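You operate a simulated robot arm through the tools that you are given. There is no shell and no other tool. Be economical: measure what you need, move in short steps, check, and stop when the job is done.

The job below is to be done with a simulated robot arm. You get a single attempt, and the scene is never put back.

## Task
Put things in order on the top of the side table. At the end: the white rice carton stands where the black pepper shaker stood; the yellow small cake from the top of the side table stands where the white rice carton stood; the black pepper shaker is in the red pet bowl; the clear glass from the top of the side table stands where the yellow small cake stood; whatever was shut is shut again. Leave all else as you found it, and nothing knocked over.
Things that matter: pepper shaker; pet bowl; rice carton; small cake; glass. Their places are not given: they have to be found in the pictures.

The check looks at the end state, three seconds after you hand in, the way a careful person would. Anything else that was tipped, shoved, dropped, spilled or broken makes it a failure.

## Robot
A 7-joint arm with a two-finger parallel gripper, fixed in place. Base frame: the origin is at the foot of the arm, x ahead of it, y to its left, z up; the work surface is at about z = 0. Lengths are in cm, angles in rad, forces in N, time in s.
With the tool pointing down near the work surface it reaches from about 22 to 58 cm from the base axis. Its first joint turns from -1.152 to 1.152 rad. Payload 2.5 kg.
Tool frame: the origin (TCP) lies between the finger pads and is the grasp point; the fingertips stand 2.3 cm ahead of it; z points along the fingers, y is the line along which they close. The gripper opens to 9.4 cm. The fingers are 3.8 cm wide and 1 cm thick; the gripper's body (5.4 by 9.6 cm) begins 3.9 cm behind the TCP.
Orientation is told as [roll, pitch, yaw] about the base's x, y, z axes, in that order, counted from this pose: with the fingers straight down and closing along the base's y, the tool's x points along the base's -x, its y along +y and its z along -z.

## Interface
- The arm moves only by the tool servo_tool. Its argument "rows" is a list that holds one entry, the list of rows, each a list of 7 numbers: the shift along the base's x, y, z in cm, then the turn, a rotation vector about the base's x, y, z in rad, then the finger opening in cm, from 0 to 9.4. In form: [[[tx, ty, tz, ax, ay, az, gripper], ...]]. A call has 1 to 10 rows; each row shifts and turns the commanded pose from where the row before left it. A row lasts 0.2 s, in which the tool goes at most 5 cm and 0.15 rad; a call with a longer step from one row to the next is refused whole, and so is a gripper value outside its range. Where a pose cannot be reached the arm comes as near as it can. A force on the tool above 40 N (or 10 N above the force at the start of the call, whichever is more), or a blocked arm, ends the call early, and 0.2 s more pass. Each finger travels about 10.8 cm/s and halts on what it meets, pressing with about 24 N; the grip force reading is that of the motor and also rises with nothing between the fingers. The clock runs only during rows and for 0.2 s after the last one: add rows that do not move to give the fingers time. The reply holds the time, the measured pose of the TCP, the force on the tool along the base axes, the opening and the grip force, in the units named above and with some noise.
- Cameras (640 x 400 px; columns grow to the right, rows downward): "scene" is fixed at [11.26, -40.05, 55.1]; the picture's right is [0.90, -0.45, 0.00], its down [-0.22, -0.45, -0.86] and it looks along [0.38, 0.77, -0.50] (base axes); focal length 290 px, centre (320, 200). "wrist" rides on the gripper at [-3.9, 0, -4.4] in the tool frame; the picture's right is [0.00, -1.00, 0.00], its down [0.97, 0.00, -0.24] and it looks along [0.24, 0.00, 0.97] (tool axes); focal length 218 px, centre (320, 200).
- snapshot(camera): a new picture of that camera. No time passes.
- probe_pixels(camera, pixels): for up to 12 pixels [column, row] of the newest picture of that camera ("zoom" is the newest enlarged one), the place [x, y, z] in the base frame of the surface seen there, good to about 0.2 cm. No time passes.
- close_up(camera, box): a new picture of the part [left, top, right, bottom] of that camera's present view, enlarged. No time passes.
- job_done(): hands the job in; it is judged then, once.

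Work in short steps. Measure before you move; look again where a grasp or a placing could have gone wrong, and mend it. You have 80 turns and 38 pictures in all, those below and enlarged ones among them. Open the gripper and draw the arm clear of the work before you hand the job in, unless the task says otherwise; then end with one line.

The tools are called after ">>>" by a JSON object that holds its "fn" and its "kwargs". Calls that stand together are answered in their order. servo_tool: Moves the arm, as the interface text tells. Its arguments: {"type":"object","properties":{"rows":{"type":"array","items":{"type":"array","items":{"type":"array","items":{"type":"number"}}}}},"required":["rows"]} The other tools are called the same way: snapshot (camera) takes a picture; probe_pixels (camera, pixels) gives the place of the surface under pixels of a picture; close_up (camera, box) takes an enlarged picture of a part of a camera's view; job_done () hands the job in.

At the start:

```text
time_s: 0.0
position: [33.98, 2.18, 37.1]
tcp_rot: [-0.001, 0.001, -0.001]
wrist_force: [0.8, -0.7, -0.3]
grip_width: 9.4
gripper_force: 0.1
```

scene: 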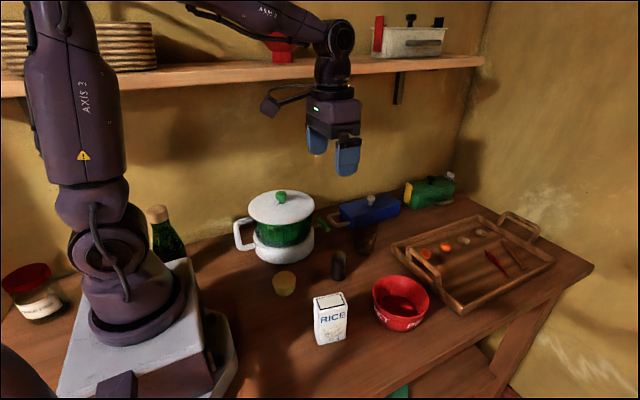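
wrist: 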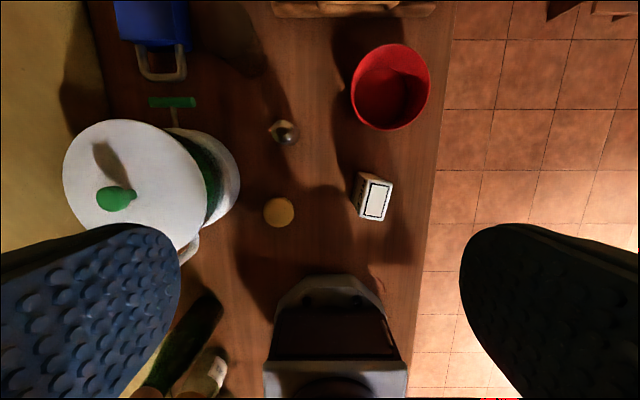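

The start pictures show the rice carton at scene (330,318), cake (284,283), shaker (339,265), bowl (400,300), and perhaps the glass at (365,237). I enlarge that area.

>>> {"fn": "close_up", "kwargs": {"camera": "scene", "box": [220, 160, 460, 350]}}

>>> {"fn": "close_up", "kwargs": {"camera": "wrist", "box": [100, 0, 460, 240]}}

```text
2.11 times, centred on (340, 255) of scene
```

zoom: 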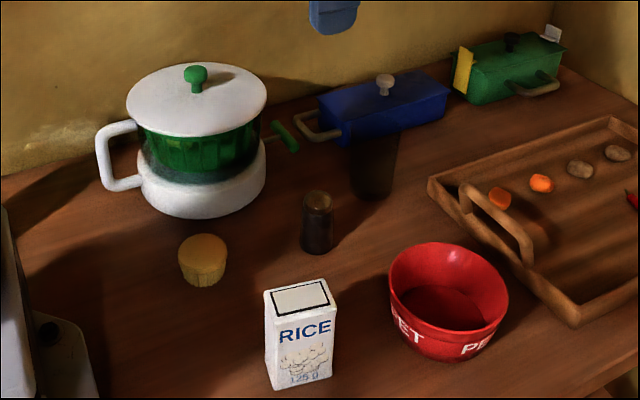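

```text
1.67 times, centred on (280, 120) of wrist
```

zoom: 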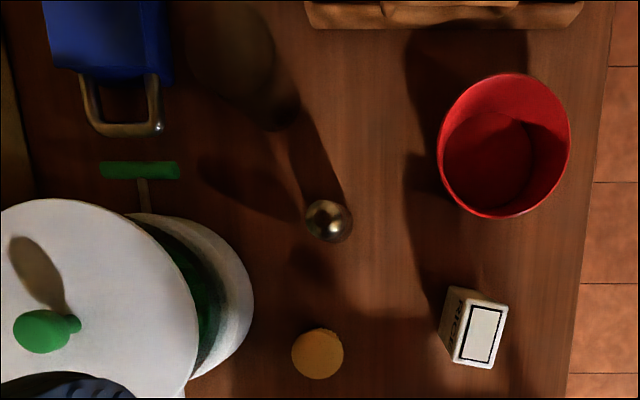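

I probe the shaker, cake, carton, bowl and glass in the wrist zoom, plus points on them in the scene picture.

>>> {"fn": "probe_pixels", "kwargs": {"camera": "zoom", "pixels": [[327, 220], [318, 355], [475, 305], [506, 309], [490, 366], [455, 361], [508, 73], [570, 145], [438, 145], [500, 218], [487, 165], [235, 60]]}}

>>> {"fn": "probe_pixels", "kwargs": {"camera": "scene", "pixels": [[366, 248], [361, 226], [372, 223], [358, 240], [373, 240], [339, 256], [339, 278], [284, 274], [284, 292], [318, 299], [343, 294], [330, 330]]}}

```text
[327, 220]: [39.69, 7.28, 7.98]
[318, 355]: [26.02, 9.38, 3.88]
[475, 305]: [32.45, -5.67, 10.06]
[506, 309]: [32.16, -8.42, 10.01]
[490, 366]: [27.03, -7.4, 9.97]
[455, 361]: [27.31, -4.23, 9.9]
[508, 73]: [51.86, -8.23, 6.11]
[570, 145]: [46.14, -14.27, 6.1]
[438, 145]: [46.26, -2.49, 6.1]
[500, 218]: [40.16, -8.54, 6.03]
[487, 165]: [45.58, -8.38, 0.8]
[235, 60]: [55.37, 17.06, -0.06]
```

```text
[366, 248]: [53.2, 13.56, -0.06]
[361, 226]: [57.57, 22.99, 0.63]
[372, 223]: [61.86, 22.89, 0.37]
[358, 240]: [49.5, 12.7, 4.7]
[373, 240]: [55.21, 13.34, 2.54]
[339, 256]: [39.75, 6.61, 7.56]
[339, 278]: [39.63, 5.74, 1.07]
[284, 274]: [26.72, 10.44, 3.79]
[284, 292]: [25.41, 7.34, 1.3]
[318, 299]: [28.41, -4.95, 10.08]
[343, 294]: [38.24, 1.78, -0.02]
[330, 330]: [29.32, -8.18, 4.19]
```

The glass is see-through, so I enlarge it further from the scene camera.

>>> {"fn": "close_up", "kwargs": {"camera": "scene", "box": [320, 190, 416, 250]}}

```text
6.67 times, centred on (368, 220) of scene
```

zoom: 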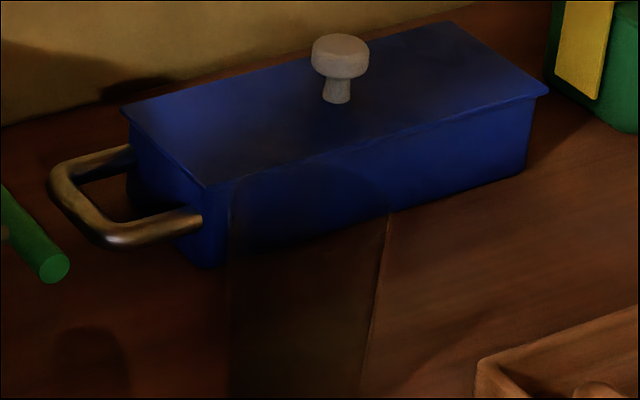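

The glass walls are hard to place from here. I move above the middle at z≈25 to see glass and shaker from the wrist.

>>> {"fn": "servo_tool", "kwargs": {"rows": [[[2, 2, -3, 0, 0, 0, 9.4], [2, 2, -3, 0, 0, 0, 9.4], [2, 2, -3, 0, 0, 0, 9.4], [2, 2, -3, 0, 0, 0, 9.4], [0, 0, 0, 0, 0, 0, 9.4]]]}}

>>> {"fn": "snapshot", "kwargs": {"camera": "wrist"}}

>>> {"fn": "probe_pixels", "kwargs": {"camera": "scene", "pixels": [[280, 196], [280, 218], [237, 222], [237, 248], [285, 262], [312, 240], [255, 240], [268, 255], [305, 255], [340, 214], [253, 215], [318, 210]]}}

```text
time_s: 1.2
position: [42.1, 10.21, 25.12]
tcp_rot: [-0.002, 0.0, -0.002]
wrist_force: [0.2, 0.9, 0.4]
grip_width: 9.41
gripper_force: 0.2
```

```text
32 pictures are left
```

wrist: 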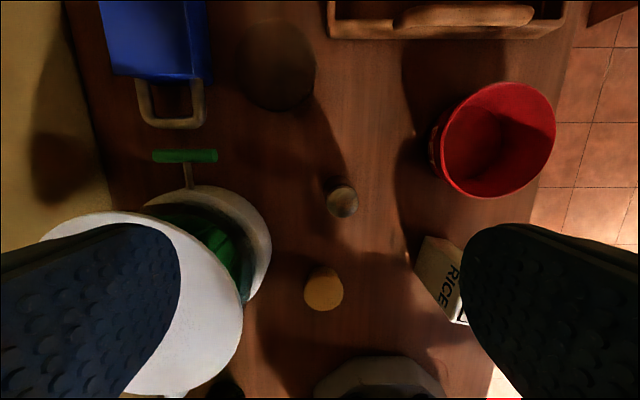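

```text
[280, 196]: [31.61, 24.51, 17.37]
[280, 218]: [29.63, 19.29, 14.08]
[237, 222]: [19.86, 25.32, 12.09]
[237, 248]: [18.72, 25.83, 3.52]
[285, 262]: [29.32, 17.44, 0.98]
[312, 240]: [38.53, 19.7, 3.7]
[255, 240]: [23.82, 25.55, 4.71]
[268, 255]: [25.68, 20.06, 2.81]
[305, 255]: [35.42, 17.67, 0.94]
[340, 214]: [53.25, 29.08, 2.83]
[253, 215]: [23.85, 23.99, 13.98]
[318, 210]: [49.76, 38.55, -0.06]
```

The glass shows at wrist (278,65), around (52.4,13.8), height about 9.5. I probe the shaker, cake and glass in this picture to fix centres.

>>> {"fn": "close_up", "kwargs": {"camera": "wrist", "box": [220, 0, 460, 150]}}

>>> {"fn": "probe_pixels", "kwargs": {"camera": "wrist", "pixels": [[342, 185], [342, 200], [328, 202], [356, 202], [342, 214], [324, 270], [324, 304], [305, 290], [342, 290], [278, 32], [242, 65], [313, 65]]}}

```text
2.67 times, centred on (340, 75) of wrist
```

zoom: 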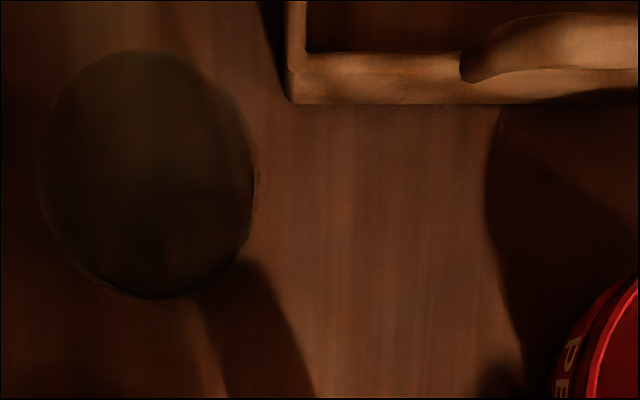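

```text
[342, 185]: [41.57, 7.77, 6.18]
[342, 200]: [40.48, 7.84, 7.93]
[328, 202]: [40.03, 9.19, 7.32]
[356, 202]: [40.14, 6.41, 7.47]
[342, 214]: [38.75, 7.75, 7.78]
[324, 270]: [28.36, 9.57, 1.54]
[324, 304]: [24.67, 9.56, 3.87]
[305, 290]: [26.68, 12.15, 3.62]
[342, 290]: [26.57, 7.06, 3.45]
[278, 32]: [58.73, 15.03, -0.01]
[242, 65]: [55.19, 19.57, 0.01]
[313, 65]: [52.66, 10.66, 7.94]
```

Shaker axis ≈ (40.0, 7.8), top z 8; cake ≈ (26.5, 9.6); glass ≈ (52.4, 14.1), radius 3.4. I go down onto the shaker with TCP at z≈5.7 and close.

>>> {"fn": "servo_tool", "kwargs": {"rows": [[[-2.1, -2.4, -3, 0, 0, 0, 7], [0, 0, -4, 0, 0, 0, 7], [0, 0, -4, 0, 0, 0, 7], [0, 0, -4, 0, 0, 0, 7], [0, 0, -3, 0, 0, 0, 7], [0, 0, -1.4, 0, 0, 0, 7], [0, 0, 0, 0, 0, 0, 7]]]}}

>>> {"fn": "snapshot", "kwargs": {"camera": "scene"}}

```text
time_s: 2.8
position: [39.86, 7.78, 5.72]
tcp_rot: [0.001, 0.0, 0.0]
wrist_force: [0.4, -1.0, 0.2]
grip_width: 7.01
gripper_force: 0.2
```

```text
30 pictures are left
```

scene: 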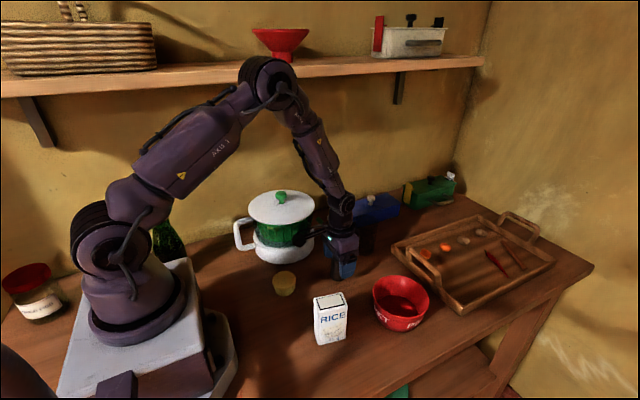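

The hand is around the shaker with no contact force; I close and wait.

>>> {"fn": "servo_tool", "kwargs": {"rows": [[[0, 0, 0, 0, 0, 0, 2], [0, 0, 0, 0, 0, 0, 2], [0, 0, 0, 0, 0, 0, 2], [0, 0, 0, 0, 0, 0, 2], [0, 0, 0, 0, 0, 0, 2]]]}}

```text
time_s: 4.0
position: [40.01, 7.68, 5.79]
tcp_rot: [-0.001, -0.001, 0.0]
wrist_force: [-0.1, 0.3, -0.5]
grip_width: 3.41
gripper_force: 23.7
```

Shaker is held (3.4 cm wide). I lift to z≈17 and carry above the bowl centre (46.1, -8.35).

>>> {"fn": "servo_tool", "kwargs": {"rows": [[[0, 0, 2, 0, 0, 0, 2], [0, 0, 4, 0, 0, 0, 2], [0, 0, 5, 0, 0, 0, 2], [1.5, -4, 0.5, 0, 0, 0, 2], [1.6, -4, 0, 0, 0, 0, 2], [1.5, -4, 0, 0, 0, 0, 2], [1.5, -4, 0, 0, 0, 0, 2], [0, 0, 0, 0, 0, 0, 2]]]}}

>>> {"fn": "snapshot", "kwargs": {"camera": "wrist"}}

>>> {"fn": "snapshot", "kwargs": {"camera": "scene"}}

```text
time_s: 5.8
position: [46.04, -8.31, 17.18]
tcp_rot: [0.001, 0.001, -0.001]
wrist_force: [0.3, 0.6, -1.5]
grip_width: 3.38
gripper_force: 23.9
```

```text
29 pictures are left
```

wrist: 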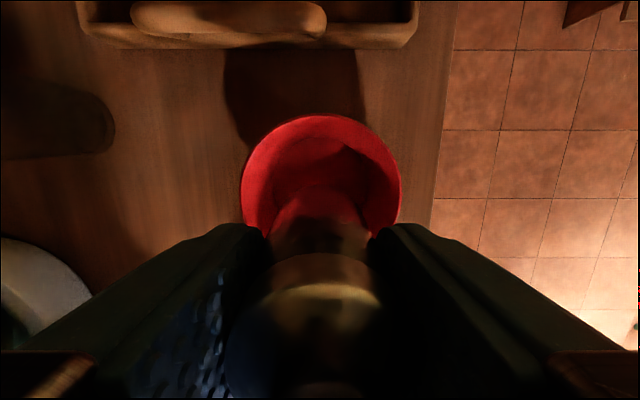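

```text
28 pictures are left
```

scene: 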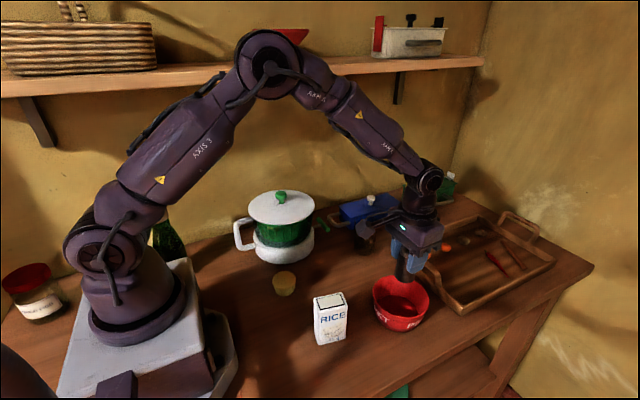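

The shaker hangs over the bowl centre. I lower to z≈6.8 so its base just reaches the bowl floor (z 0.8).

>>> {"fn": "servo_tool", "kwargs": {"rows": [[[0, 0, -4, 0, 0, 0, 2], [0, 0, -3, 0, 0, 0, 2], [0, 0, -2, 0, 0, 0, 2], [0, 0, -1, 0, 0, 0, 2], [0, 0, -0.4, 0, 0, 0, 2], [0, 0, 0, 0, 0, 0, 2]]]}}

```text
time_s: 7.2
position: [46.03, -8.18, 6.73]
tcp_rot: [0.0, 0.0, 0.0]
wrist_force: [0.5, 0.3, -1.6]
grip_width: 3.37
gripper_force: 24.3
```

Not touching yet; I ease down in small steps to feel the floor.

>>> {"fn": "servo_tool", "kwargs": {"rows": [[[0, 0, -0.15, 0, 0, 0, 2], [0, 0, 0, 0, 0, 0, 2]]]}}

```text
time_s: 7.8
position: [46.0, -8.32, 6.64]
tcp_rot: [0.0, -0.001, 0.0]
wrist_force: [0.4, 0.3, -0.5]
grip_width: 3.4
gripper_force: 23.7
```

The weight has left the wrist (-1.6 → -0.5 N), so the base rests on the floor. I open just to 5.2 cm and rise.

>>> {"fn": "servo_tool", "kwargs": {"rows": [[[0, 0, 0, 0, 0, 0, 4.2], [0, 0, 0, 0, 0, 0, 5.2], [0, 0, 0, 0, 0, 0, 5.2], [0, 0, 2, 0, 0, 0, 5.2], [0, 0, 4, 0, 0, 0, 5.2], [0, 0, 5, 0, 0, 0, 5.2], [-3, 0, 2, 0, 0, 0, 5.2], [-3, 0, 0, 0, 0, 0, 5.2], [0, 0, 0, 0, 0, 0, 5.2]]]}}

>>> {"fn": "snapshot", "kwargs": {"camera": "wrist"}}

```text
time_s: 9.8
position: [39.95, -8.27, 19.52]
tcp_rot: [0.001, -0.001, -0.002]
wrist_force: [-0.3, -0.2, -0.2]
grip_width: 5.21
gripper_force: 0.1
```

```text
27 pictures are left
```

wrist: 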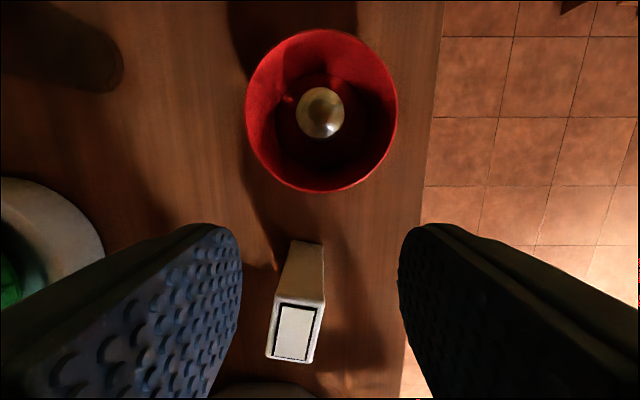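

The shaker stands in the bowl at wrist (320,112). I measure the carton's top corners and the foot of its visible side face.

>>> {"fn": "probe_pixels", "kwargs": {"camera": "wrist", "pixels": [[278, 299], [323, 304], [312, 361], [268, 356], [296, 332], [294, 246], [319, 247], [300, 270]]}}

```text
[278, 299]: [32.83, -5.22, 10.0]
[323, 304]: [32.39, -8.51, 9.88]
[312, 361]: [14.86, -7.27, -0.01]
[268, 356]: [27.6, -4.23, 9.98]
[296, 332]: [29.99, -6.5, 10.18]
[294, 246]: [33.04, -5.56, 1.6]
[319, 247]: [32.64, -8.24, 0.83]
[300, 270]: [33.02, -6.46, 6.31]
```

The carton centre is ≈ (29.95, -6.45), 3.3 cm wide, turned about -0.17 rad. I go there with that yaw and lower to z≈7.

>>> {"fn": "servo_tool", "kwargs": {"rows": [[[-4, 0.8, 0, 0, 0, -0.085, 7], [-4, 0.8, 0, 0, 0, -0.085, 7], [-2, 0.25, 0, 0, 0, 0, 7], [0, 0, -3, 0, 0, 0, 7], [0, 0, -3, 0, 0, 0, 7], [0, 0, -3, 0, 0, 0, 7], [0, 0, -2.5, 0, 0, 0, 7], [0, 0, -1, 0, 0, 0, 7], [0, 0, 0, 0, 0, 0, 7]]]}}

```text
time_s: 11.8
position: [30.04, -6.52, 7.03]
tcp_rot: [-0.001, 0.001, -0.171]
wrist_force: [0.7, 1.0, 0.0]
grip_width: 7.02
gripper_force: 0.0
```

At the carton with no contact; I close on it.

>>> {"fn": "servo_tool", "kwargs": {"rows": [[[0, 0, 0, 0, 0, 0, 4.5], [0, 0, 0, 0, 0, 0, 2.5], [0, 0, 0, 0, 0, 0, 2.5], [0, 0, 0, 0, 0, 0, 2.5], [0, 0, 0, 0, 0, 0, 2.5]]]}}

```text
time_s: 13.0
position: [29.95, -6.48, 6.97]
tcp_rot: [0.0, 0.0, -0.17]
wrist_force: [-0.3, 0.1, 0.8]
grip_width: 4.0
gripper_force: 24.1
```

Held at 4.0 cm. I lift by 8 cm and carry to (40.0, 7.75), where the shaker stood.

>>> {"fn": "servo_tool", "kwargs": {"rows": [[[0, 0, 2, 0, 0, 0, 2.5], [0, 0, 3, 0, 0, 0, 2.5], [0, 0, 3, 0, 0, 0, 2.5], [2.5, 3.5, 0, 0, 0, 0, 2.5], [2.5, 3.6, 0, 0, 0, 0, 2.5], [2.5, 3.6, 0, 0, 0, 0, 2.5], [2.5, 3.55, 0, 0, 0, 0, 2.5], [0, 0, 0, 0, 0, 0, 2.5]]]}}

>>> {"fn": "snapshot", "kwargs": {"camera": "scene"}}

```text
time_s: 14.8
position: [39.99, 7.84, 15.02]
tcp_rot: [-0.001, 0.0, -0.17]
wrist_force: [0.1, 0.4, -1.3]
grip_width: 3.97
gripper_force: 23.7
```

```text
26 pictures are left
```

scene: 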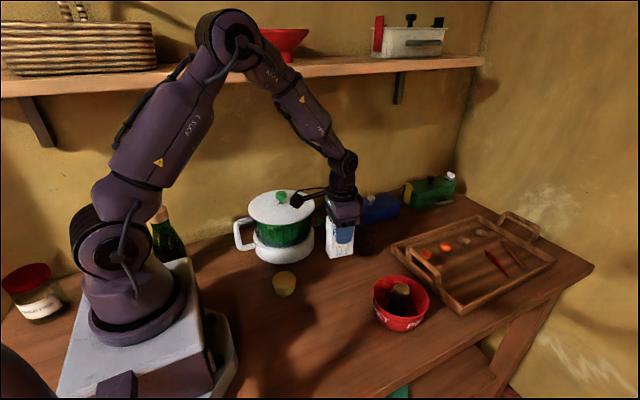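

Something sticks out from the wrist towards the pot lid around scene (298,200). I enlarge it before lowering.

>>> {"fn": "close_up", "kwargs": {"camera": "scene", "box": [240, 150, 400, 250]}}

>>> {"fn": "probe_pixels", "kwargs": {"camera": "scene", "pixels": [[298, 200], [292, 197], [304, 203], [315, 191], [325, 189], [298, 207], [308, 210], [345, 185]]}}

```text
4.00 times, centred on (320, 200) of scene
```

zoom: 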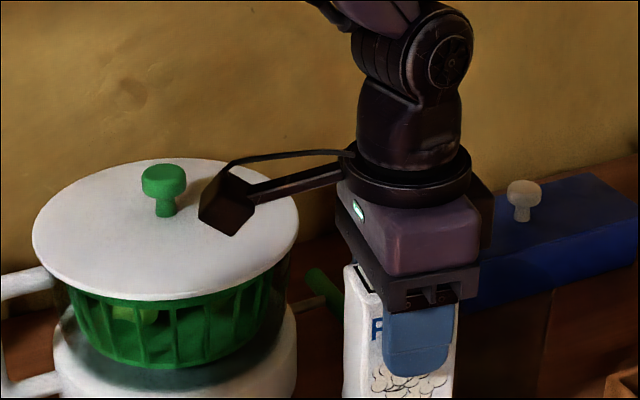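

```text
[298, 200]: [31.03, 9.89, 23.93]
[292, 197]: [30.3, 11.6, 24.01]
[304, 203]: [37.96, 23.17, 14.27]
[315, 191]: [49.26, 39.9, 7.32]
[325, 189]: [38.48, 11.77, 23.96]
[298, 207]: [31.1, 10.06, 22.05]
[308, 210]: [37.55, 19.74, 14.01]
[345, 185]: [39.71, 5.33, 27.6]
```

The box on the wrist sits about 10 cm toward -x and 7 cm above the TCP, at y≤13 — it clears the pot lid (y≥16.5). I lower the carton to just above the table.

>>> {"fn": "servo_tool", "kwargs": {"rows": [[[0, 0, -3, 0, 0, 0, 2.5], [0, 0, -3, 0, 0, 0, 2.5], [0, 0, -1.5, 0, 0, 0, 2.5], [0, 0, -0.4, 0, 0, 0, 2.5], [0, 0, -0.1, 0, 0, 0, 2.5], [0, 0, 0, 0, 0, 0, 2.5]]]}}

```text
time_s: 16.2
position: [40.13, 7.83, 7.08]
tcp_rot: [0.0, 0.0, -0.17]
wrist_force: [-0.4, 0.0, -1.3]
grip_width: 3.99
gripper_force: 24.1
```

Still hanging (-1.3 N); I ease 0.1 cm more.

>>> {"fn": "servo_tool", "kwargs": {"rows": [[[0, 0, -0.1, 0, 0, 0, 2.5], [0, 0, 0, 0, 0, 0, 2.5]]]}}

```text
time_s: 16.8
position: [40.04, 7.83, 7.08]
tcp_rot: [-0.003, -0.001, -0.171]
wrist_force: [-4.1, 0.3, 10.4]
grip_width: 3.95
gripper_force: 24.3
```

Contact felt (10 N up). I open to 6.5 cm and rise straight up.

>>> {"fn": "servo_tool", "kwargs": {"rows": [[[0, 0, 0.05, 0, 0, 0, 5], [0, 0, 0, 0, 0, 0, 6.8], [0, 0, 0, 0, 0, 0, 6.8], [0, 0, 3, 0, 0, 0, 6.8], [0, 0, 4, 0, 0, 0, 6.8], [0, 0, 4, 0, 0, 0, 6.8], [0, -1, 3, 0, 0, 0.085, 6.8], [-4, -2, 0, 0, 0, 0.085, 6.8], [-4, 0, 0, 0, 0, 0, 6.8], [0, 0, 0, 0, 0, 0, 6.8]]]}}

>>> {"fn": "snapshot", "kwargs": {"camera": "wrist"}}

>>> {"fn": "snapshot", "kwargs": {"camera": "scene"}}

```text
time_s: 19.0
position: [31.98, 4.94, 21.08]
tcp_rot: [0.0, 0.001, 0.0]
wrist_force: [-0.2, 0.3, 0.1]
grip_width: 6.77
gripper_force: 0.0
```

```text
24 pictures are left
```

wrist: 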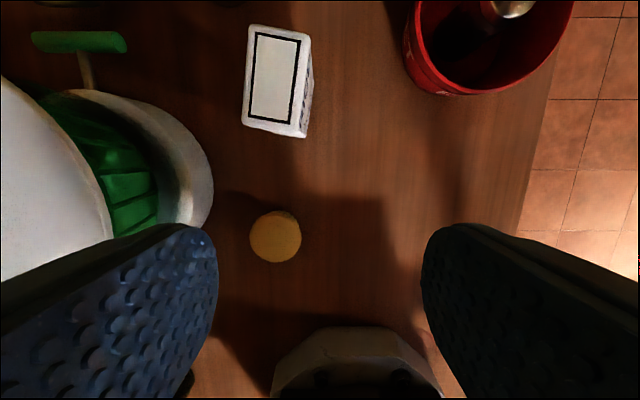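

```text
23 pictures are left
```

scene: 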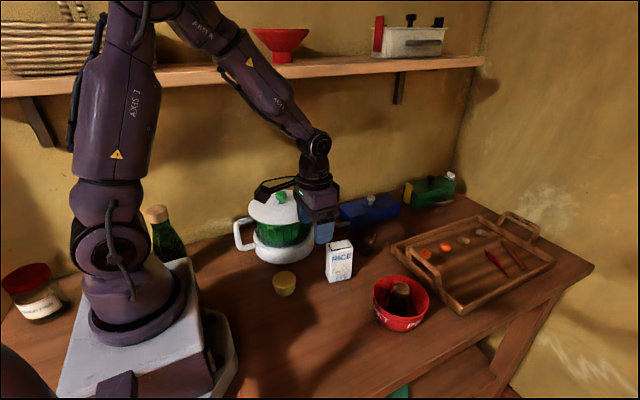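

The carton stands. I measure the cake's rim and the robot-base obstacle at the bottom of the wrist picture, plus the pot edges.

>>> {"fn": "probe_pixels", "kwargs": {"camera": "wrist", "pixels": [[250, 240], [300, 238], [275, 213], [275, 260], [278, 238], [350, 340], [350, 380], [210, 180], [105, 240], [190, 235], [190, 385], [280, 130]]}}

>>> {"fn": "probe_pixels", "kwargs": {"camera": "scene", "pixels": [[155, 300], [205, 345], [185, 275], [215, 330], [160, 260], [170, 240]]}}

```text
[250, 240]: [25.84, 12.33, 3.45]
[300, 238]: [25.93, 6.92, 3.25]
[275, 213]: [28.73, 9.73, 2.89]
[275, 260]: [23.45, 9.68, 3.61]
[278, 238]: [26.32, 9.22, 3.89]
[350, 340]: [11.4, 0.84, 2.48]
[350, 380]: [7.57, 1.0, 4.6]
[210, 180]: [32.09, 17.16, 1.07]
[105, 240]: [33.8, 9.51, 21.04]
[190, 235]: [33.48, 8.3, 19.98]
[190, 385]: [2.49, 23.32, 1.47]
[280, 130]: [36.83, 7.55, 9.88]
```

```text
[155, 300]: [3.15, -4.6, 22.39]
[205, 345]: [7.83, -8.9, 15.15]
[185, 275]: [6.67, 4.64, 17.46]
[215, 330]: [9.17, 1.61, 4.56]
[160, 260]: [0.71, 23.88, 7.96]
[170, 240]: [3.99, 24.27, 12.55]
```

Cake centre ≈ (26.1, 9.65), diameter ≈5.4, height 3.9. I move over it and descend to z≈2.8 with the fingers at 8 cm.

>>> {"fn": "servo_tool", "kwargs": {"rows": [[[-3, 2.4, 0, 0, 0, 0, 8], [-2.9, 2.3, -2, 0, 0, 0, 8], [0, 0, -4, 0, 0, 0, 8], [0, 0, -4, 0, 0, 0, 8], [0, 0, -4, 0, 0, 0, 8], [0, 0, -2.5, 0, 0, 0, 8], [0, 0, -1.2, 0, 0, 0, 8], [0, 0, -0.5, 0, 0, 0, 8], [0, 0, 0, 0, 0, 0, 8]]]}}

>>> {"fn": "snapshot", "kwargs": {"camera": "scene"}}

```text
time_s: 21.0
position: [26.25, 9.46, 2.89]
tcp_rot: [0.002, -0.001, -0.001]
wrist_force: [-1.1, 0.5, 0.3]
grip_width: 7.99
gripper_force: 0.0
```

```text
22 pictures are left
```

scene: 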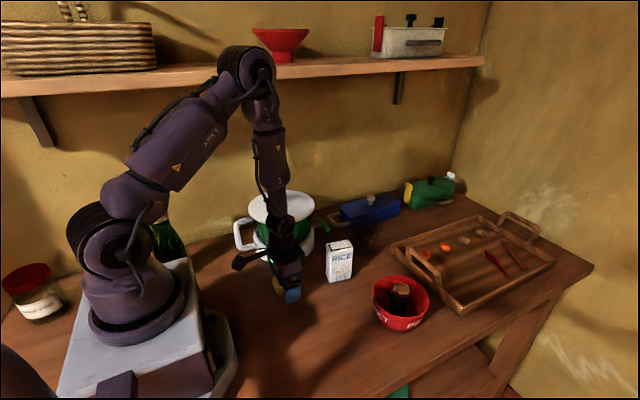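

Fingers are around the cake with no contact; I close and then lift a little.

>>> {"fn": "servo_tool", "kwargs": {"rows": [[[0, 0, 0, 0, 0, 0, 6], [0, 0, 0, 0, 0, 0, 4], [0, 0, 0, 0, 0, 0, 4], [0, 0, 0, 0, 0, 0, 4], [0, 0, 0, 0, 0, 0, 4]]]}}

```text
time_s: 22.2
position: [26.23, 9.48, 2.94]
tcp_rot: [0.0, 0.0, 0.0]
wrist_force: [-0.5, 0.3, -0.1]
grip_width: 5.64
gripper_force: 23.5
```

Held at 5.6 cm, centre y ≈9.5. I lift 8 cm and carry to the carton's old place (29.95, -6.48).

>>> {"fn": "servo_tool", "kwargs": {"rows": [[[0, 0, 2, 0, 0, 0, 4], [0, 0, 3, 0, 0, 0, 4], [0, 0, 3, 0, 0, 0, 4], [0.9, -4, 0, 0, 0, 0, 4], [0.9, -4, 0, 0, 0, 0, 4], [0.9, -4, 0, 0, 0, 0, 4], [1, -3.95, 0, 0, 0, 0, 4], [0, 0, -3, 0, 0, 0, 4], [0, 0, 0, 0, 0, 0, 4]]]}}

>>> {"fn": "snapshot", "kwargs": {"camera": "scene"}}

```text
time_s: 24.2
position: [29.88, -6.53, 7.94]
tcp_rot: [0.0, 0.002, 0.0]
wrist_force: [-0.7, 0.6, -0.1]
grip_width: 5.65
gripper_force: 23.5
```

```text
21 pictures are left
```

scene: 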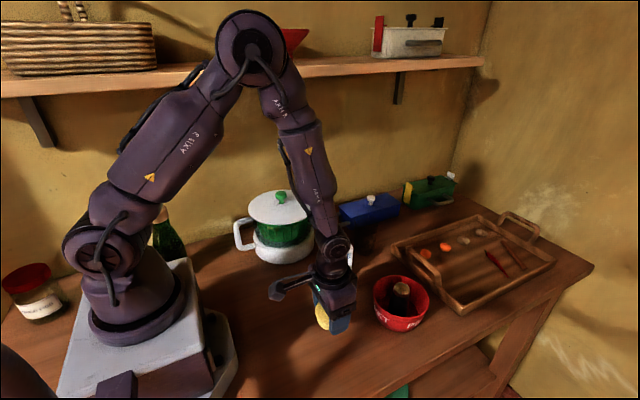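

The cake is in the hand. I lower it to its lifted-from height (z≈2.95) plus a hair.

>>> {"fn": "servo_tool", "kwargs": {"rows": [[[0, 0, -3, 0, 0, 0, 4], [0, 0, -1.5, 0, 0, 0, 4], [0, 0, -0.4, 0, 0, 0, 4], [0, 0, 0, 0, 0, 0, 4]]]}}

```text
time_s: 25.2
position: [29.94, -6.47, 2.97]
tcp_rot: [0.0, -0.001, 0.001]
wrist_force: [0.7, -0.2, -0.5]
grip_width: 5.65
gripper_force: 24.3
```

>>> {"fn": "servo_tool", "kwargs": {"rows": [[[0, 0, -0.1, 0, 0, 0, 4], [0, 0, 0, 0, 0, 0, 4]]]}}

```text
time_s: 25.8
position: [29.86, -6.53, 2.86]
tcp_rot: [-0.001, 0.0, -0.002]
wrist_force: [-0.8, -0.2, -1.0]
grip_width: 5.66
gripper_force: 24.0
```

No contact yet by the force reading; I ease another 0.1 cm.

>>> {"fn": "servo_tool", "kwargs": {"rows": [[[0, 0, -0.1, 0, 0, 0, 4], [0, 0, 0, 0, 0, 0, 4]]]}}

```text
time_s: 26.4
position: [29.88, -6.54, 2.85]
tcp_rot: [0.0, -0.002, -0.001]
wrist_force: [-1.3, 0.7, 19.1]
grip_width: 5.63
gripper_force: 24.0
```

Contact (19 N). I ease back up 0.08 while opening, then rise.

>>> {"fn": "servo_tool", "kwargs": {"rows": [[[0, 0, 0.08, 0, 0, 0, 4.5], [0, 0, 0, 0, 0, 0, 6.5], [0, 0, 0, 0, 0, 0, 8], [0, 0, 0, 0, 0, 0, 8], [0, 0, 3, 0, 0, 0, 8], [0, 0, 4, 0, 0, 0, 8], [0, 0, 5, 0, 0, 0, 8], [0, 0, 4, 0, 0, 0, 9.4], [0, 0, 0, 0, 0, 0, 9.4]]]}}

>>> {"fn": "snapshot", "kwargs": {"camera": "wrist"}}

```text
time_s: 28.4
position: [29.85, -6.32, 18.91]
tcp_rot: [0.0, -0.001, -0.002]
wrist_force: [0.3, 0.1, -0.6]
grip_width: 9.41
gripper_force: 0.1
```

```text
20 pictures are left
```

wrist: 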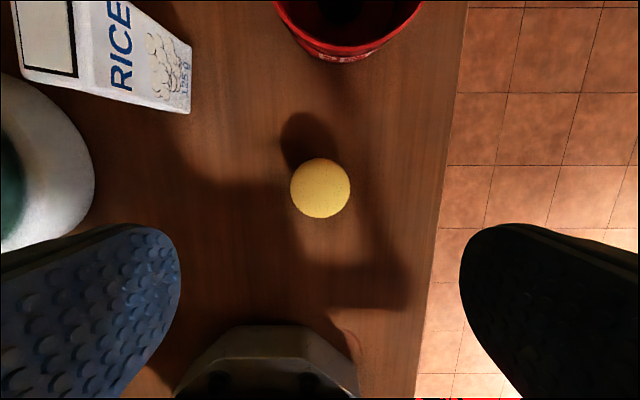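

The cake stands in the carton's old place. Next I move to (44, 12, 19) to see the glass nearer.

>>> {"fn": "servo_tool", "kwargs": {"rows": [[[2.83, 3.66, 0, 0, 0, 0, 9.4], [2.83, 3.66, 0, 0, 0, 0, 9.4], [2.83, 3.66, 0, 0, 0, 0, 9.4], [2.83, 3.66, 0, 0, 0, 0, 9.4], [2.83, 3.66, 0, 0, 0, 0, 9.4], [0, 0, 0, 0, 0, 0, 9.4]]]}}

>>> {"fn": "snapshot", "kwargs": {"camera": "wrist"}}

>>> {"fn": "close_up", "kwargs": {"camera": "wrist", "box": [220, 0, 380, 100]}}

```text
time_s: 29.8
position: [44.0, 11.78, 18.87]
tcp_rot: [0.0, -0.001, 0.0]
wrist_force: [0.1, 0.2, 0.1]
grip_width: 9.37
gripper_force: 0.0
```

```text
19 pictures are left
```

wrist: 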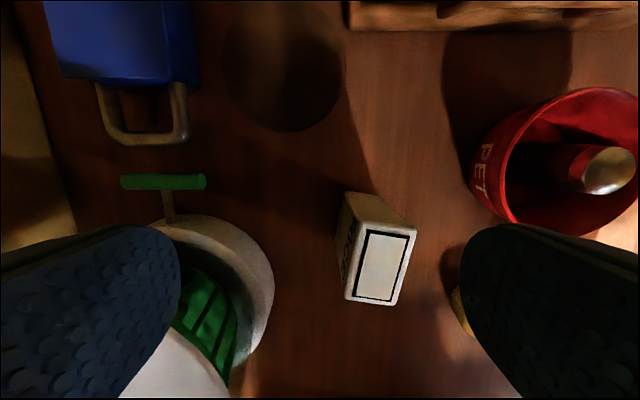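

```text
4.00 times, centred on (300, 50) of wrist
```

zoom: 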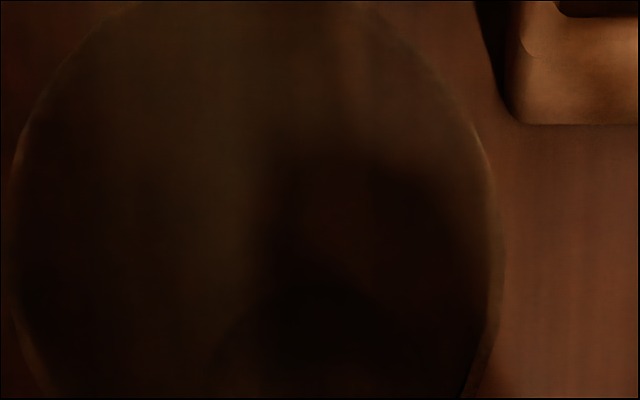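

The rim spans wrist columns 223–344, centre ≈(283,60), giving ≈(52.6, 13.9). I probe the rim edges for confirmation.

>>> {"fn": "probe_pixels", "kwargs": {"camera": "zoom", "pixels": [[494, 230], [491, 200], [496, 260], [488, 330], [15, 200], [17, 150], [13, 260], [470, 385]]}}

>>> {"fn": "probe_pixels", "kwargs": {"camera": "wrist", "pixels": [[285, 129], [285, 126], [260, 120], [310, 124], [340, 10], [180, 125], [190, 182]]}}

```text
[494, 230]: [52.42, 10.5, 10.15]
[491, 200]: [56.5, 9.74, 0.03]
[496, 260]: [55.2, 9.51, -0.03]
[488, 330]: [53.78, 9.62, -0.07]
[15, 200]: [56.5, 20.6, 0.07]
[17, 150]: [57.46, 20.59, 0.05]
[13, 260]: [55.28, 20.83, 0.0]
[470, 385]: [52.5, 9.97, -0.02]
```

```text
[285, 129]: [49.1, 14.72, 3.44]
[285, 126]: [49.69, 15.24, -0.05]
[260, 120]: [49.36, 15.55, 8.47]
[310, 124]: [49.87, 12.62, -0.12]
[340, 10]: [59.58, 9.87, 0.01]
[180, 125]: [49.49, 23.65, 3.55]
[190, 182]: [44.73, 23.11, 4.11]
```

Rim at z≈10.1, centre ≈ (52.3, 13.8), radius ≈3.3. I move over it and descend to z≈6.7, which keeps the hand's body above the rim.

>>> {"fn": "servo_tool", "kwargs": {"rows": [[[4.2, 1, 0, 0, 0, 0, 9.4], [4.1, 1, 0, 0, 0, 0, 9.4], [0, 0, 0, 0, 0, 0, 9.4], [0, 0, -3, 0, 0, 0, 9.4], [0, 0, -2, 0, 0, 0, 9.4], [0, 0, 0, 0, 0, 0, 9.4]]]}}

>>> {"fn": "snapshot", "kwargs": {"camera": "wrist"}}

>>> {"fn": "close_up", "kwargs": {"camera": "scene", "box": [280, 140, 440, 270]}}

```text
time_s: 31.2
position: [52.28, 13.84, 13.74]
tcp_rot: [0.0, 0.001, 0.0]
wrist_force: [0.9, -0.3, 0.2]
grip_width: 9.38
gripper_force: 0.0
```

```text
17 pictures are left
```

wrist: 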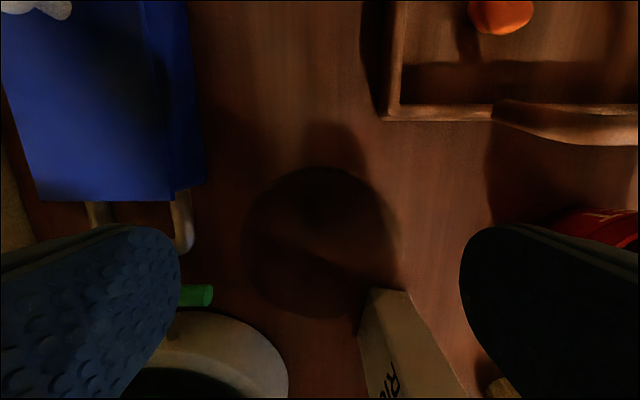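

```text
3.08 times, centred on (360, 205) of scene
```

zoom: 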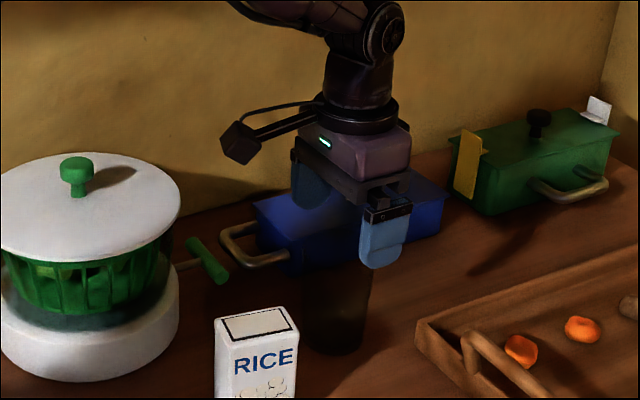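

The rim circle is centred at wrist (321,240), under the TCP. I descend to z≈6.7.

>>> {"fn": "servo_tool", "kwargs": {"rows": [[[0.1, 0, -2, 0, 0, 0, 9.4], [0, 0, -2, 0, 0, 0, 9.4], [0, 0, -2, 0, 0, 0, 9.4], [0, 0, -1, 0, 0, 0, 9.4], [0, 0, 0, 0, 0, 0, 9.4]]]}}

```text
time_s: 32.4
position: [52.24, 13.93, 6.77]
tcp_rot: [0.001, 0.001, 0.001]
wrist_force: [0.2, -0.4, 0.2]
grip_width: 9.4
gripper_force: 0.1
```

No contact. I close on the glass gradually.

>>> {"fn": "servo_tool", "kwargs": {"rows": [[[0, 0, 0, 0, 0, 0, 8], [0, 0, 0, 0, 0, 0, 7], [0, 0, 0, 0, 0, 0, 6], [0, 0, 0, 0, 0, 0, 5.2], [0, 0, 0, 0, 0, 0, 5.2], [0, 0, 0, 0, 0, 0, 5.2]]]}}

```text
time_s: 33.8
position: [52.34, 13.92, 6.77]
tcp_rot: [0.0, 0.0, -0.003]
wrist_force: [0.6, -0.7, 0.8]
grip_width: 6.71
gripper_force: 24.0
```

Held at 6.7 cm. I lift 3 cm first, then up to z≈20 for passing above the carton.

>>> {"fn": "servo_tool", "kwargs": {"rows": [[[0, 0, 1, 0, 0, 0, 5.2], [0, 0, 3, 0, 0, 0, 5.2], [0, 0, 3, 0, 0, 0, 5.2], [0, 0, 3, 0, 0, 0, 5.2], [0, 0, 3.3, 0, 0, 0, 5.2], [0, 0, 0, 0, 0, 0, 5.2]]]}}

>>> {"fn": "snapshot", "kwargs": {"camera": "scene"}}

```text
time_s: 35.2
position: [52.32, 13.82, 20.27]
tcp_rot: [0.002, 0.001, -0.001]
wrist_force: [0.0, -1.0, -1.3]
grip_width: 6.68
gripper_force: 23.3
```

```text
15 pictures are left
```

scene: 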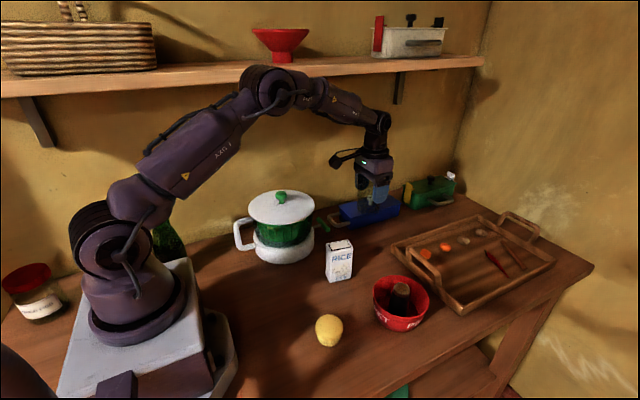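

The glass is held. The cake at scene (329,330) looks differently shaped, so I enlarge it.

>>> {"fn": "close_up", "kwargs": {"camera": "scene", "box": [280, 280, 440, 380]}}

>>> {"fn": "probe_pixels", "kwargs": {"camera": "scene", "pixels": [[329, 318], [329, 325], [329, 335], [329, 343], [318, 330], [340, 330]]}}

```text
4.00 times, centred on (360, 330) of scene
```

zoom: 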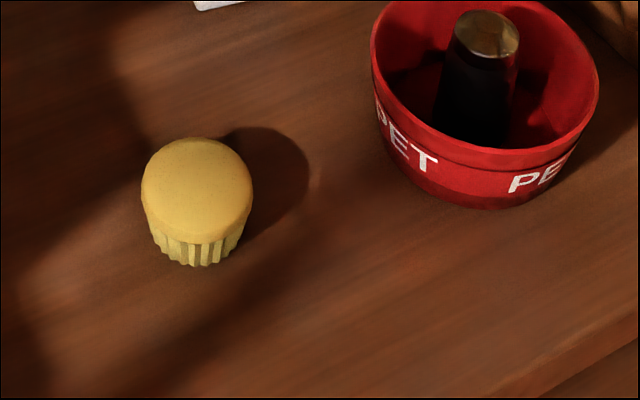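

```text
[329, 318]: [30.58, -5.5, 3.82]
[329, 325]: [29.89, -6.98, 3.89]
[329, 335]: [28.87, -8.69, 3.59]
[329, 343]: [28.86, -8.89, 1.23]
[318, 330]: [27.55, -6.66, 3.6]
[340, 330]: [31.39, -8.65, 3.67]
```

The cake stands upright. I carry the glass at z≈20 to above the cake's old place (26.2, 9.55).

>>> {"fn": "servo_tool", "kwargs": {"rows": [[[-4, -2, 0, 0, 0, 0, 5.2], [-4, -2, 0, 0, 0, 0, 5.2], [-4, -1, 0, 0, 0, 0, 5.2], [-4, 0, 0, 0, 0, 0, 5.2], [-4, 0, 0, 0, 0, 0, 5.2], [-4, 0.4, 0, 0, 0, 0, 5.2], [-2.1, 0.4, 0, 0, 0, 0, 5.2], [0, 0, -3, 0, 0, 0, 5.2], [0, 0, -3, 0, 0, 0, 5.2], [0, 0, 0, 0, 0, 0, 5.2]]]}}

>>> {"fn": "snapshot", "kwargs": {"camera": "scene"}}

```text
time_s: 37.4
position: [26.15, 9.76, 14.2]
tcp_rot: [-0.001, 0.001, 0.001]
wrist_force: [0.3, -0.3, -2.3]
grip_width: 6.67
gripper_force: 24.1
```

```text
13 pictures are left
```

scene: 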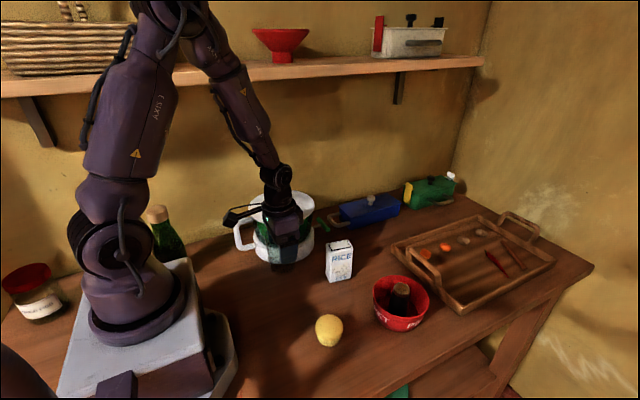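

Clear of the pot. I lower to z≈6.9, just above the table for the glass.

>>> {"fn": "servo_tool", "kwargs": {"rows": [[[0, -0.2, -3, 0, 0, 0, 5.2], [0, 0, -2.5, 0, 0, 0, 5.2], [0, 0, -1.3, 0, 0, 0, 5.2], [0, 0, -0.5, 0, 0, 0, 5.2], [0, 0, 0, 0, 0, 0, 5.2]]]}}

```text
time_s: 38.6
position: [26.23, 9.49, 6.9]
tcp_rot: [0.001, -0.001, -0.001]
wrist_force: [-0.1, -0.2, -0.4]
grip_width: 6.7
gripper_force: 24.2
```

I ease down 0.1 to feel for the table.

>>> {"fn": "servo_tool", "kwargs": {"rows": [[[0, 0, -0.1, 0, 0, 0, 5.2], [0, 0, 0, 0, 0, 0, 5.2]]]}}

```text
time_s: 39.2
position: [26.24, 9.53, 6.8]
tcp_rot: [0.001, 0.0, 0.0]
wrist_force: [-0.5, 0.0, -0.3]
grip_width: 6.7
gripper_force: 24.1
```

>>> {"fn": "servo_tool", "kwargs": {"rows": [[[0, 0, -0.08, 0, 0, 0, 5.2], [0, 0, 0, 0, 0, 0, 5.2]]]}}

```text
time_s: 39.8
position: [26.23, 9.58, 6.77]
tcp_rot: [0.0, -0.001, -0.001]
wrist_force: [-2.4, -3.8, 13.6]
grip_width: 6.68
gripper_force: 24.2
```

The glass touches the table (13.6 N). I ease off slightly, open fully, and rise straight.

>>> {"fn": "servo_tool", "kwargs": {"rows": [[[0, 0, 0.05, 0, 0, 0, 6], [0, 0, 0, 0, 0, 0, 7.5], [0, 0, 0, 0, 0, 0, 9], [0, 0, 0, 0, 0, 0, 9.2], [0, 0, 2, 0, 0, 0, 9.2], [0, 0, 4, 0, 0, 0, 9.2], [0, 0, 5, 0, 0, 0, 9.2], [0, 0, 5, 0, 0, 0, 9.2], [0, -3, 3, 0, 0, 0, 9.2], [0, 0, 0, 0, 0, 0, 9.2]]]}}

>>> {"fn": "servo_tool", "kwargs": {"rows": [[[3, -2, 3, 0, 0, 0, 9.2], [3, -2, 3, 0, 0, 0, 9.2], [2, 0, 2, 0, 0, 0, 9.2], [0, 0, 0, 0, 0, 0, 9.2], [0, 0, 0, 0, 0, 0, 9.2]]]}}

>>> {"fn": "snapshot", "kwargs": {"camera": "scene"}}

>>> {"fn": "close_up", "kwargs": {"camera": "scene", "box": [220, 190, 460, 350]}}

>>> {"fn": "snapshot", "kwargs": {"camera": "wrist"}}

```text
time_s: 42.0
position: [26.19, 6.47, 25.61]
tcp_rot: [0.001, 0.001, -0.001]
wrist_force: [-0.4, -0.2, 0.0]
grip_width: 9.2
gripper_force: 0.1
```

```text
time_s: 43.2
position: [34.2, 2.63, 33.75]
tcp_rot: [0.001, -0.001, -0.002]
wrist_force: [0.2, -0.5, -0.3]
grip_width: 9.2
gripper_force: 0.0
```

```text
12 pictures are left
```

scene: 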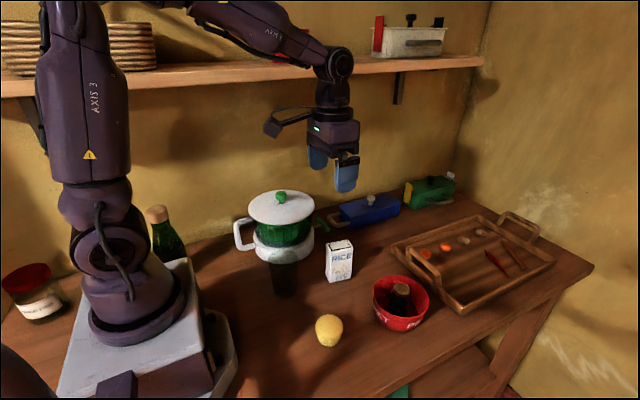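

```text
2.50 times, centred on (340, 270) of scene
```

zoom: 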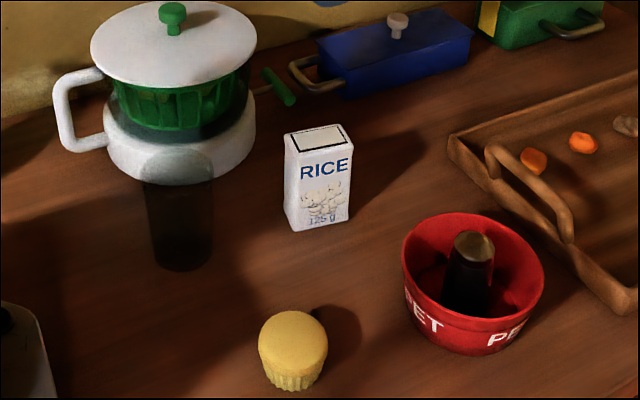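

```text
10 pictures are left
```

wrist: 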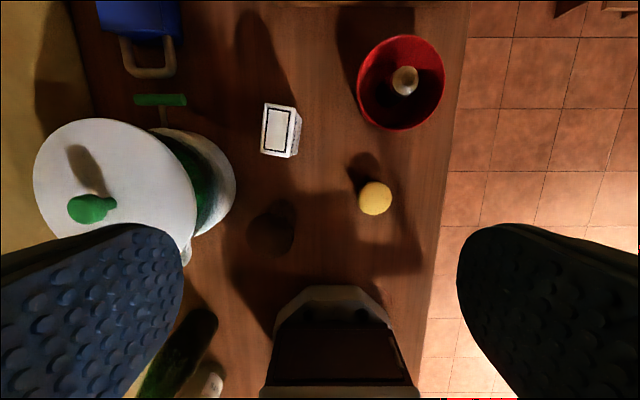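

All four objects stand upright in their new places: glass at wrist (272,232), carton at (280,130), cake at (375,198), and shaker in the bowl. The pot and everything else look unchanged and the arm is clear with the gripper open, so I hand in.

>>> {"fn": "job_done", "kwargs": {}}

```text
The job is handed in.
```

I handed the job in with the pepper shaker standing in the pet bowl, the rice carton where the shaker stood, the cake where the carton stood and the glass where the cake stood; I opened nothing, and the last pictures show everything upright.
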